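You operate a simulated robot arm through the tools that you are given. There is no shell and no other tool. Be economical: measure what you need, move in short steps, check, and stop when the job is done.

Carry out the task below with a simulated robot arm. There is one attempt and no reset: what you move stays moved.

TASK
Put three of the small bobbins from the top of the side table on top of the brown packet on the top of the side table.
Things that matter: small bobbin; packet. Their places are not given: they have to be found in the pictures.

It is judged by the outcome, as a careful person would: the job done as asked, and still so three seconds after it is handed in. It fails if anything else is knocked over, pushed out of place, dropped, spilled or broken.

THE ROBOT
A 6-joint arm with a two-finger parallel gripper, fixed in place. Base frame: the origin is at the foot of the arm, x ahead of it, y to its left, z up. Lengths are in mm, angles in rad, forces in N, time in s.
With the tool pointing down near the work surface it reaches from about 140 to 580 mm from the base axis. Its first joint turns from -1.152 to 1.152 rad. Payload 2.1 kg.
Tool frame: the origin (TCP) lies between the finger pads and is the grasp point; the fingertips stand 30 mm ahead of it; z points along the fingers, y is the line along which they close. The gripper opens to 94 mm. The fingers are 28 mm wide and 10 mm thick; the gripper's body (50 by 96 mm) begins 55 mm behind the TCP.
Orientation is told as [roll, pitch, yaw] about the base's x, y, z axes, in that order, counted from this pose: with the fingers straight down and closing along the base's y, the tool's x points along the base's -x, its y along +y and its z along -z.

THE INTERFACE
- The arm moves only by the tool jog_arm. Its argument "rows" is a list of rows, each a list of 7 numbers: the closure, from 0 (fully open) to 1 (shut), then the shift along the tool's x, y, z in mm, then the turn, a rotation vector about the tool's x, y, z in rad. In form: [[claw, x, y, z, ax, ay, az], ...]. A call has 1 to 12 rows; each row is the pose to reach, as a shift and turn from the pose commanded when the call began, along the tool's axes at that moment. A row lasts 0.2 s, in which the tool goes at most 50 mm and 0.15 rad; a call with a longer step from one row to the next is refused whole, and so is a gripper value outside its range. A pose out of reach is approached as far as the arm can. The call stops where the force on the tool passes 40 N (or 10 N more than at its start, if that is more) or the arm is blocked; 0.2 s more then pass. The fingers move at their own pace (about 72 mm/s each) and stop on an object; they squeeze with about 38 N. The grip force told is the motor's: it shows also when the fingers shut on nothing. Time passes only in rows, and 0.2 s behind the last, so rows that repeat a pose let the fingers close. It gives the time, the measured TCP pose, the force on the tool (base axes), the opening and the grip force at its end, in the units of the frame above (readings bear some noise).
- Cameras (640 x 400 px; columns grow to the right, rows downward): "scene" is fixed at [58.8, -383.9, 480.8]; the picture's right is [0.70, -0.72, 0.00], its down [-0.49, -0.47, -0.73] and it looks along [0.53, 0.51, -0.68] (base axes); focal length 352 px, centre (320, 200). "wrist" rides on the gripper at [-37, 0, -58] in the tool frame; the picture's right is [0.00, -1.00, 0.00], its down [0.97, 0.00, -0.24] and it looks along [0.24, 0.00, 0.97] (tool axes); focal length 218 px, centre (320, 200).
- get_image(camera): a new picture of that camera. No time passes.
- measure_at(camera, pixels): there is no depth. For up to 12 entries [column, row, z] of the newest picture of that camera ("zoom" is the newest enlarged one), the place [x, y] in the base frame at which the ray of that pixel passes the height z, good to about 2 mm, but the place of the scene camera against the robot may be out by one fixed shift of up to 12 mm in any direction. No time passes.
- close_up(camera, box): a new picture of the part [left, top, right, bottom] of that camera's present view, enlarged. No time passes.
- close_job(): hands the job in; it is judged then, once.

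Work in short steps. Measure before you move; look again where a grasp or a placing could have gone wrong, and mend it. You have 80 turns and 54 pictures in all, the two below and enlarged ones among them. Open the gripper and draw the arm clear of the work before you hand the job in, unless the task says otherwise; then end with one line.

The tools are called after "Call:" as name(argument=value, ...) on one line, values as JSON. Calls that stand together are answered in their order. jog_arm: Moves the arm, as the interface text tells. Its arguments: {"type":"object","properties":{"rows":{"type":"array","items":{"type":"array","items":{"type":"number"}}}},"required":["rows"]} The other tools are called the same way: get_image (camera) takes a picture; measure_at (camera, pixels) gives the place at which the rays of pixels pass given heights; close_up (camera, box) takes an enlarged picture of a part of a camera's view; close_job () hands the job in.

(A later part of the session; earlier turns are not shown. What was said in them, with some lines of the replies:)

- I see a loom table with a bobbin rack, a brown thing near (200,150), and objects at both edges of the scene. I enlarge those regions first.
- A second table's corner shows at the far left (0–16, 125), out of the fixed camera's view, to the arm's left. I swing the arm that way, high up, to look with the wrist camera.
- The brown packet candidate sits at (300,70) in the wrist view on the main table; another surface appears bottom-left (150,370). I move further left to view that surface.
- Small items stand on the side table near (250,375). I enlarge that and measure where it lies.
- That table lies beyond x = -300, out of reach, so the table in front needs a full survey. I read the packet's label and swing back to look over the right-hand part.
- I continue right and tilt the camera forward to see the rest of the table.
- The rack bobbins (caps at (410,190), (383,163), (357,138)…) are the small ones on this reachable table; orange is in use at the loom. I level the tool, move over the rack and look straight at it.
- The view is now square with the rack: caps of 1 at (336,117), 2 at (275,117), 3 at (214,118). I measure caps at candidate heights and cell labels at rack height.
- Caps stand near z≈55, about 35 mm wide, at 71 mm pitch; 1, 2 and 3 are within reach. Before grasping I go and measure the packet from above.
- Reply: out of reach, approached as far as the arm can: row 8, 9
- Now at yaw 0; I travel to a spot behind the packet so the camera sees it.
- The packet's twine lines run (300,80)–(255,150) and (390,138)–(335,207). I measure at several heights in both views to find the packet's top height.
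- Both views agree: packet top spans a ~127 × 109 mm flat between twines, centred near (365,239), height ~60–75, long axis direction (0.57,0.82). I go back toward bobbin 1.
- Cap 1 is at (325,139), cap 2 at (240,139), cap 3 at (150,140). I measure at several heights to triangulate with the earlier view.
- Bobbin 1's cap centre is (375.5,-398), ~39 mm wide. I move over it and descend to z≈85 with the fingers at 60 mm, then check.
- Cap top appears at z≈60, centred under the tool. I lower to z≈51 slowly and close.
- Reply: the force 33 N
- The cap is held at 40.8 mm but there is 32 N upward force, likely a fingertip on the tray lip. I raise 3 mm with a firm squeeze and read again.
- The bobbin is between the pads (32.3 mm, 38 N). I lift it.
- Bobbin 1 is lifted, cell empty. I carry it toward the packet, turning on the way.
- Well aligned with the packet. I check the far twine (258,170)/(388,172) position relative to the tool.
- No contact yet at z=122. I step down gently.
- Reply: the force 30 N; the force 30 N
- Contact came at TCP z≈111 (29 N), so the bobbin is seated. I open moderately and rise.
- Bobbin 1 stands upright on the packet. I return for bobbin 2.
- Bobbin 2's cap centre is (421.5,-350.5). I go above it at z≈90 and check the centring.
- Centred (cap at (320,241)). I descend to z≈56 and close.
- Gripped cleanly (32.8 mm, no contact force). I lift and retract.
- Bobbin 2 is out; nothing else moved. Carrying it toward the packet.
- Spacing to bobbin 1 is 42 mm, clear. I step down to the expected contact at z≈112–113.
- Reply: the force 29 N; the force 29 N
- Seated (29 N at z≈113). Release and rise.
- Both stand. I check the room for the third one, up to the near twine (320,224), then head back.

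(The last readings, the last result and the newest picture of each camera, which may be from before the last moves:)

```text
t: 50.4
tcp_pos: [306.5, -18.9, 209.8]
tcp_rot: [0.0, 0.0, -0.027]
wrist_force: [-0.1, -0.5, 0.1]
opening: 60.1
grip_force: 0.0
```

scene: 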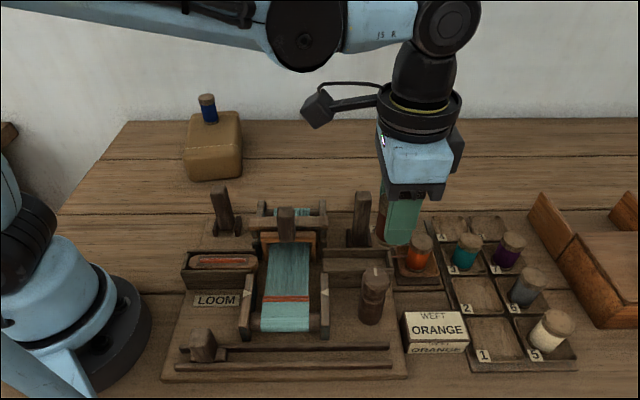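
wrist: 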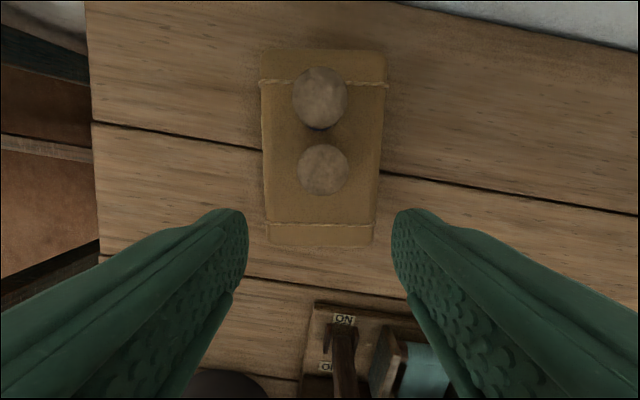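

Room is sufficient: third goes at about (340.5,203). Now to bobbin 3's hover.

Call:
jog_arm(rows=[[0.36, -18, -35, 0, 0, 0, 0.11], [0.36, -37, -70, 0, 0, 0, 0.22], [0.36, -57, -105, 0, 0, 0, 0.33], [0.36, -77, -140, 5, 0, 0, 0.44], [0.36, -97, -175, 15, 0, 0, 0.55], [0.36, -117, -210, 25, 0, 0, 0.66], [0.36, -135, -242, 35, 0, 0, 0.758], [0.36, -135, -242, 35, 0, 0, 0.758]])

Call:
get_image(camera="wrist")

```text
t: 52.2
tcp_pos: [436.6, -263.4, 175.1]
tcp_rot: [0.001, -0.002, -0.781]
wrist_force: [0.4, 0.5, -0.2]
opening: 60.2
grip_force: 0.1
```

```text
17 pictures are left
```

wrist: 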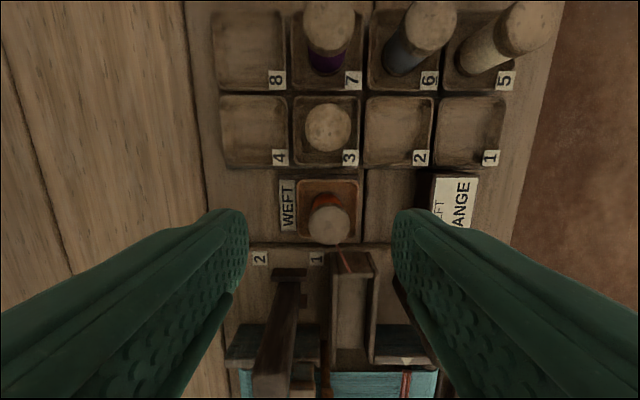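

Call:
measure_at(camera="wrist", pixels=[[328, 127, 60], [328, 127, 63], [328, 218, 60]])

```text
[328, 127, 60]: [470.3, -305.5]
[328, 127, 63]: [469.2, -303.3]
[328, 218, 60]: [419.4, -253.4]
```

Bobbin 3's cap centre is (470.5,-304.5). Move above and descend to z≈90.

Call:
jog_arm(rows=[[0.36, -27, -3, 0, 0, 0, 0], [0.36, -53, -5, 10, 0, 0, 0], [0.36, -53, -5, 45, 0, 0, 0], [0.36, -53, -5, 75, 0, 0, 0], [0.36, -53, -5, 84, 0, 0, 0], [0.36, -53, -5, 84, 0, 0, 0]])

Call:
get_image(camera="wrist")

Call:
measure_at(camera="wrist", pixels=[[320, 240, 62]])

```text
t: 53.6
tcp_pos: [471.0, -304.0, 89.7]
tcp_rot: [0.0, 0.0, -0.783]
wrist_force: [-0.5, -0.5, 0.1]
opening: 60.3
grip_force: 0.1
```

```text
16 pictures are left
```

wrist: 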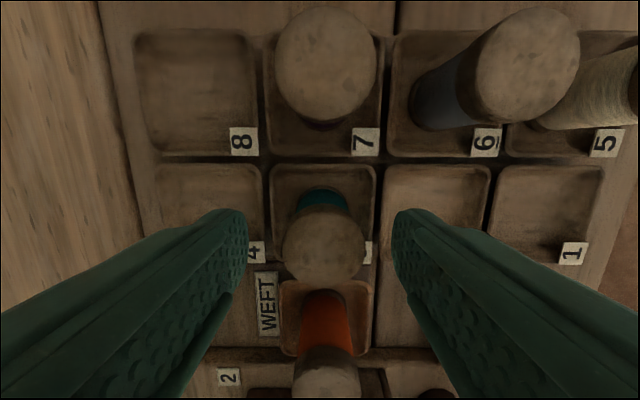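

```text
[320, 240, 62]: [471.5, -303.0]
```

Cap at (322,243), centred. Descend to z≈56 and close.

Call:
jog_arm(rows=[[0.36, 0, 0, 12, 0, 0, 0], [0.36, 0, 0, 24, 0, 0, 0], [0.36, 0, 0, 32, 0, 0, 0], [0.36, 0, 0, 33, 0, 0, 0], [0.5, 0, 0, 33, 0, 0, 0], [0.65, 0, 0, 33, 0, 0, 0], [0.8, 0, 0, 33, 0, 0, 0], [0.8, 0, 0, 33, 0, 0, 0]])

```text
t: 55.4
tcp_pos: [471.0, -302.6, 57.9]
tcp_rot: [0.001, -0.001, -0.783]
wrist_force: [-0.2, -0.2, 0.3]
opening: 32.9
grip_force: 37.6
```

Gripped cleanly. Lift straight up first (orange bobbin and its thread are behind), then retract.

Call:
jog_arm(rows=[[0.8, 0, 0, -10, 0, 0, 0], [0.8, 0, 0, -30, 0, 0, 0], [0.8, 0, 0, -60, 0, 0, 0], [0.8, 0, 0, -90, 0, 0, 0], [0.8, 20, 0, -115, 0, 0, 0], [0.8, 50, 0, -135, 0, 0, 0], [0.8, 85, 0, -145, 0, 0, 0], [0.8, 125, 0, -145, 0, 0, 0], [0.8, 165, 0, -145, 0, 0, 0]])

Call:
get_image(camera="scene")

```text
t: 57.4
tcp_pos: [355.3, -184.4, 205.1]
tcp_rot: [0.001, -0.001, -0.781]
wrist_force: [-0.3, 0.6, 0.6]
opening: 32.7
grip_force: 38.2
```

```text
15 pictures are left
```

scene: 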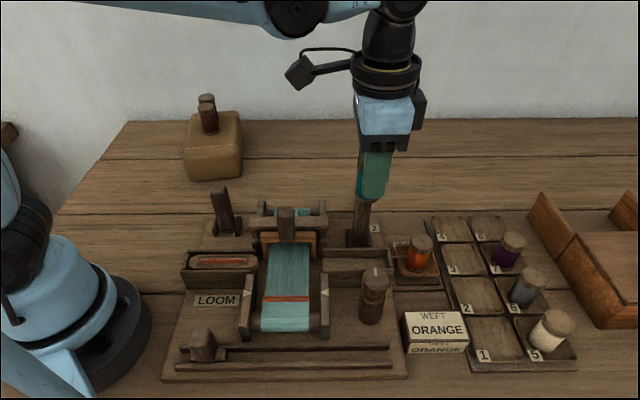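

Call:
jog_arm(rows=[[0.8, 19, 10, 0, 0, 0, -0.14], [0.8, 38, 20, 0, 0, 0, -0.28], [0.8, 58, 29, 0, 0, 0, -0.42], [0.8, 77, 39, 0, 0, 0, -0.56], [0.8, 96, 49, 0, 0, 0, -0.7], [0.8, 116, 58, 0, 0, 0, -0.84], [0.8, 135, 68, 0, 0, 0, -0.98], [0.8, 154, 78, 0, 0, 0, -1.12]])

```text
t: 59.2
tcp_pos: [298.0, -22.3, 203.0]
tcp_rot: [-0.003, 0.0, 0.34]
wrist_force: [1.0, 0.1, -0.5]
opening: 32.8
grip_force: 37.8
```

Call:
jog_arm(rows=[[0.8, -19, 33, 0, 0, 0, -0.11], [0.8, -38, 66, 0, 0, 0, -0.22], [0.8, -57, 99, 0, 0, 0, -0.33], [0.8, -76, 132, 0, 0, 0, -0.44], [0.8, -95, 165, 0, 0, 0, -0.55], [0.8, -114.5, 198, 0, 0, 0, -0.618], [0.8, -114.5, 198, 10, 0, 0, -0.618]])

Call:
get_image(camera="wrist")

Call:
measure_at(camera="wrist", pixels=[[320, 136, 115]])

```text
t: 60.8
tcp_pos: [340.3, 200.8, 188.3]
tcp_rot: [-0.002, 0.0, 0.959]
wrist_force: [0.1, -0.1, 0.7]
opening: 32.4
grip_force: 38.1
```

```text
14 pictures are left
```

wrist: 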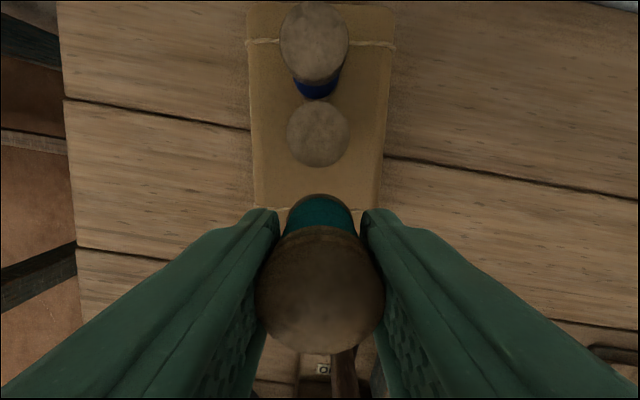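

```text
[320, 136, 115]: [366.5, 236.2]
```

Bobbin 2's cap at (318,133); spacing ~43 mm. I nudge 2 mm toward it and descend to just above contact.

Call:
jog_arm(rows=[[0.8, -2, 0, 25, 0, 0, 0], [0.8, -2, 0, 50, 0, 0, 0], [0.8, -2, 0, 62, 0, 0, 0], [0.8, -2, 0, 68, 0, 0, 0], [0.8, -2, 0, 71, 0, 0, 0], [0.8, -2, 0, 71, 0, 0, 0]])

Call:
close_up(camera="scene", box=[150, 70, 280, 190])

```text
t: 62.2
tcp_pos: [342.8, 201.7, 121.7]
tcp_rot: [-0.002, 0.001, 0.957]
wrist_force: [-0.1, 0.3, -0.1]
opening: 32.4
grip_force: 38.7
```

```text
3.33 times, centred on (215, 130) of scene
```

zoom: 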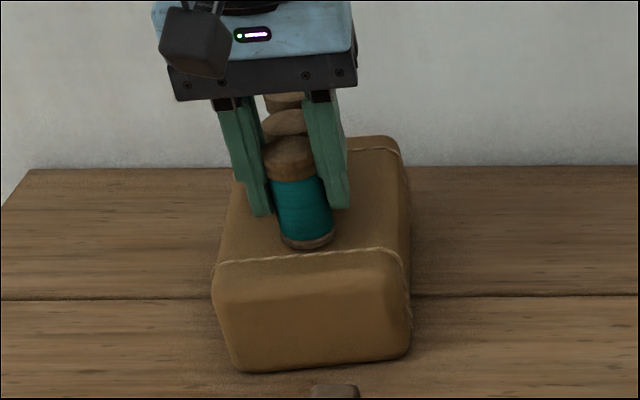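

Lowered from here, its front edge would graze the twine; I shift 4 mm toward bobbin 2 (gap still ~4 mm) while stepping down.

Call:
jog_arm(rows=[[0.8, -4, 0, 0, 0, 0, 0], [0.8, -4, 0, 2, 0, 0, 0], [0.8, -4, 0, 4, 0, 0, 0], [0.8, -4, 0, 5, 0, 0, 0]])

Call:
close_up(camera="scene", box=[180, 90, 250, 160])

```text
t: 63.2
tcp_pos: [344.8, 204.0, 116.9]
tcp_rot: [-0.002, 0.001, 0.955]
wrist_force: [-1.8, 0.4, 17.1]
opening: 32.4
grip_force: 37.9
```

```text
5.71 times, centred on (215, 125) of scene
```

zoom: 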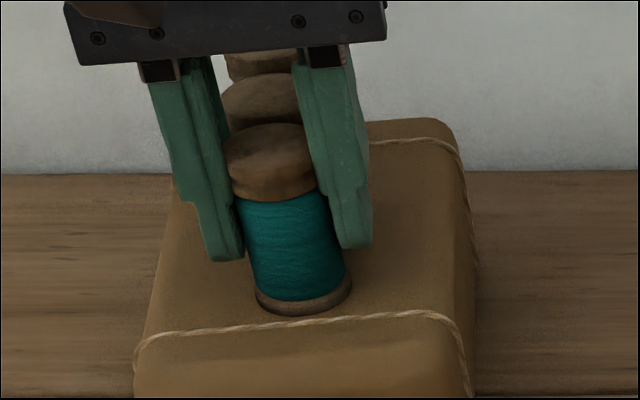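

Call:
jog_arm(rows=[[0.8, 0, 0, 1, 0, 0, 0], [0.8, 0, 0, 1.5, 0, 0, 0], [0.8, 0, 0, 1.5, 0, 0, 0]])

Call:
get_image(camera="wrist")

Call:
close_up(camera="scene", box=[180, 90, 250, 160])

```text
t: 64.0
tcp_pos: [345.1, 206.1, 116.6]
tcp_rot: [-0.002, 0.0, 0.956]
wrist_force: [-1.5, -4.6, 30.2]
opening: 32.4
grip_force: 37.8
```

```text
11 pictures are left
```

wrist: 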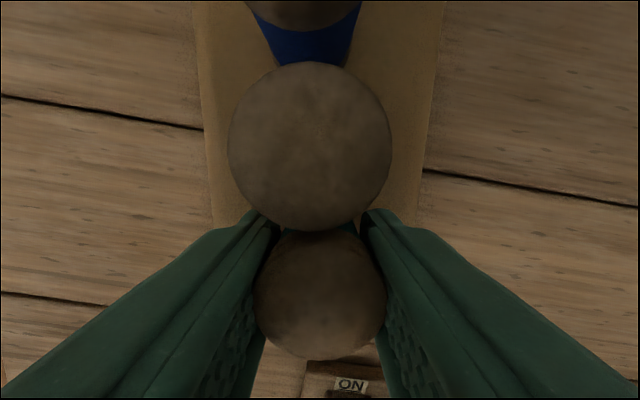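

```text
5.71 times, centred on (215, 125) of scene
```

zoom: 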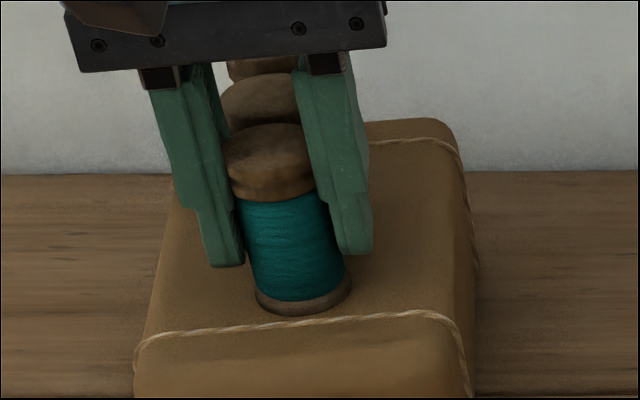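

Contact confirmed (30 N, slight slip), base flat on the packet behind the twine. Release and rise.

Call:
jog_arm(rows=[[0.6, 0, 0, 0, 0, 0, 0], [0.45, 0, 0, 0, 0, 0, 0], [0.4, 0, 0, 0, 0, 0, 0], [0.4, 0, 0, -15, 0, 0, 0], [0.4, 0, 0, -45, 0, 0, 0], [0.4, 0, 0, -80, 0, 0, 0], [0.36, 30, 0, -110, 0, 0, 0], [0.36, 70, 0, -120, 0, 0, 0]])

Call:
get_image(camera="scene")

Call:
get_image(camera="wrist")

Call:
close_up(camera="scene", box=[150, 80, 280, 190])

```text
t: 65.8
tcp_pos: [303.0, 146.6, 236.8]
tcp_rot: [-0.002, 0.001, 0.956]
wrist_force: [-0.2, -0.2, -0.4]
opening: 60.4
grip_force: 0.1
```

```text
9 pictures are left
```

scene: 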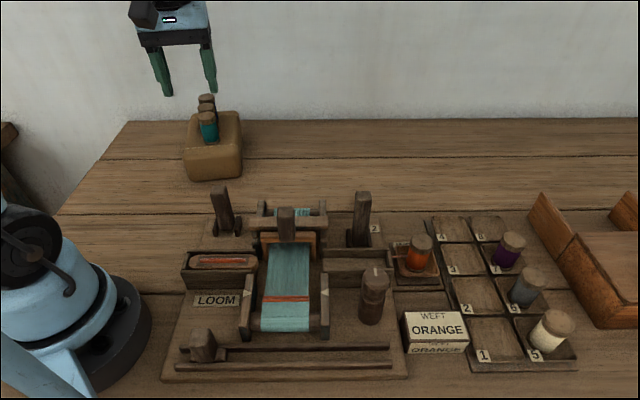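

```text
8 pictures are left
```

wrist: 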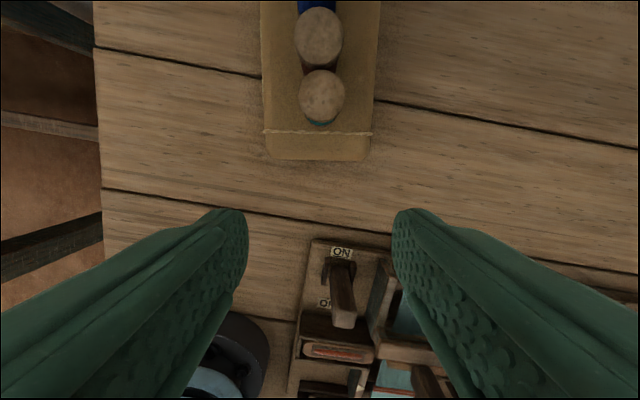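

```text
3.64 times, centred on (215, 135) of scene
```

zoom: 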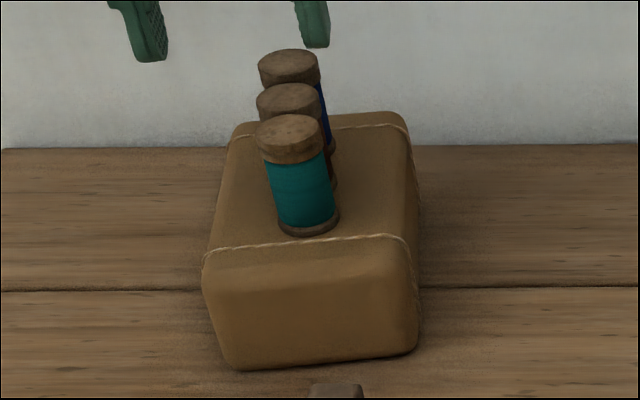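

All three stand upright on the packet between the twines; the rest is undisturbed. I draw the arm clear, open fully, and check once more.

Call:
jog_arm(rows=[[0.2, 40, 0, -15, 0, 0, 0], [0, 80, -10, -30, 0, 0, 0], [0, 110, -20, -40, 0, 0, 0], [0, 110, -20, -40, 0, 0, 0], [0, 110, -20, -40, 0, 0, 0], [0, 110, -20, -40, 0, 0, 0]])

Call:
close_up(camera="scene", box=[150, 80, 280, 190])

```text
t: 67.2
tcp_pos: [256.0, 46.7, 277.6]
tcp_rot: [-0.003, 0.0, 0.955]
wrist_force: [0.0, 0.3, 0.6]
opening: 93.9
grip_force: 0.0
```

```text
3.64 times, centred on (215, 135) of scene
```

zoom: 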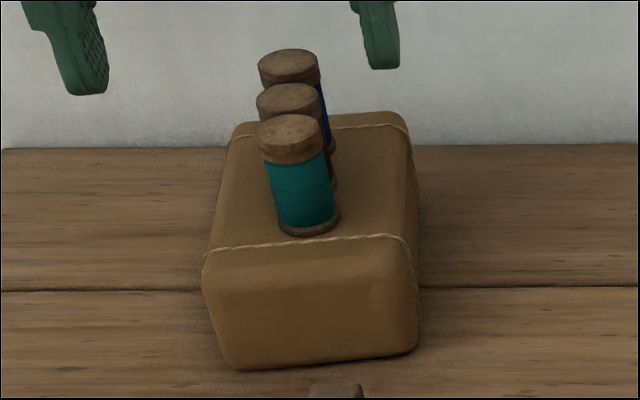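

The three bobbins are stable and the arm is clear, so I hand the job in.

Call:
close_job()

```text
The job is handed in.
```

Three small bobbins (blue, brown and teal, from rack cells 1–3) now stand upright on the brown packet, and nothing else appeared moved in the last pictures. I took the loom table as the side table, because the other table behind it is out of the arm's reach.
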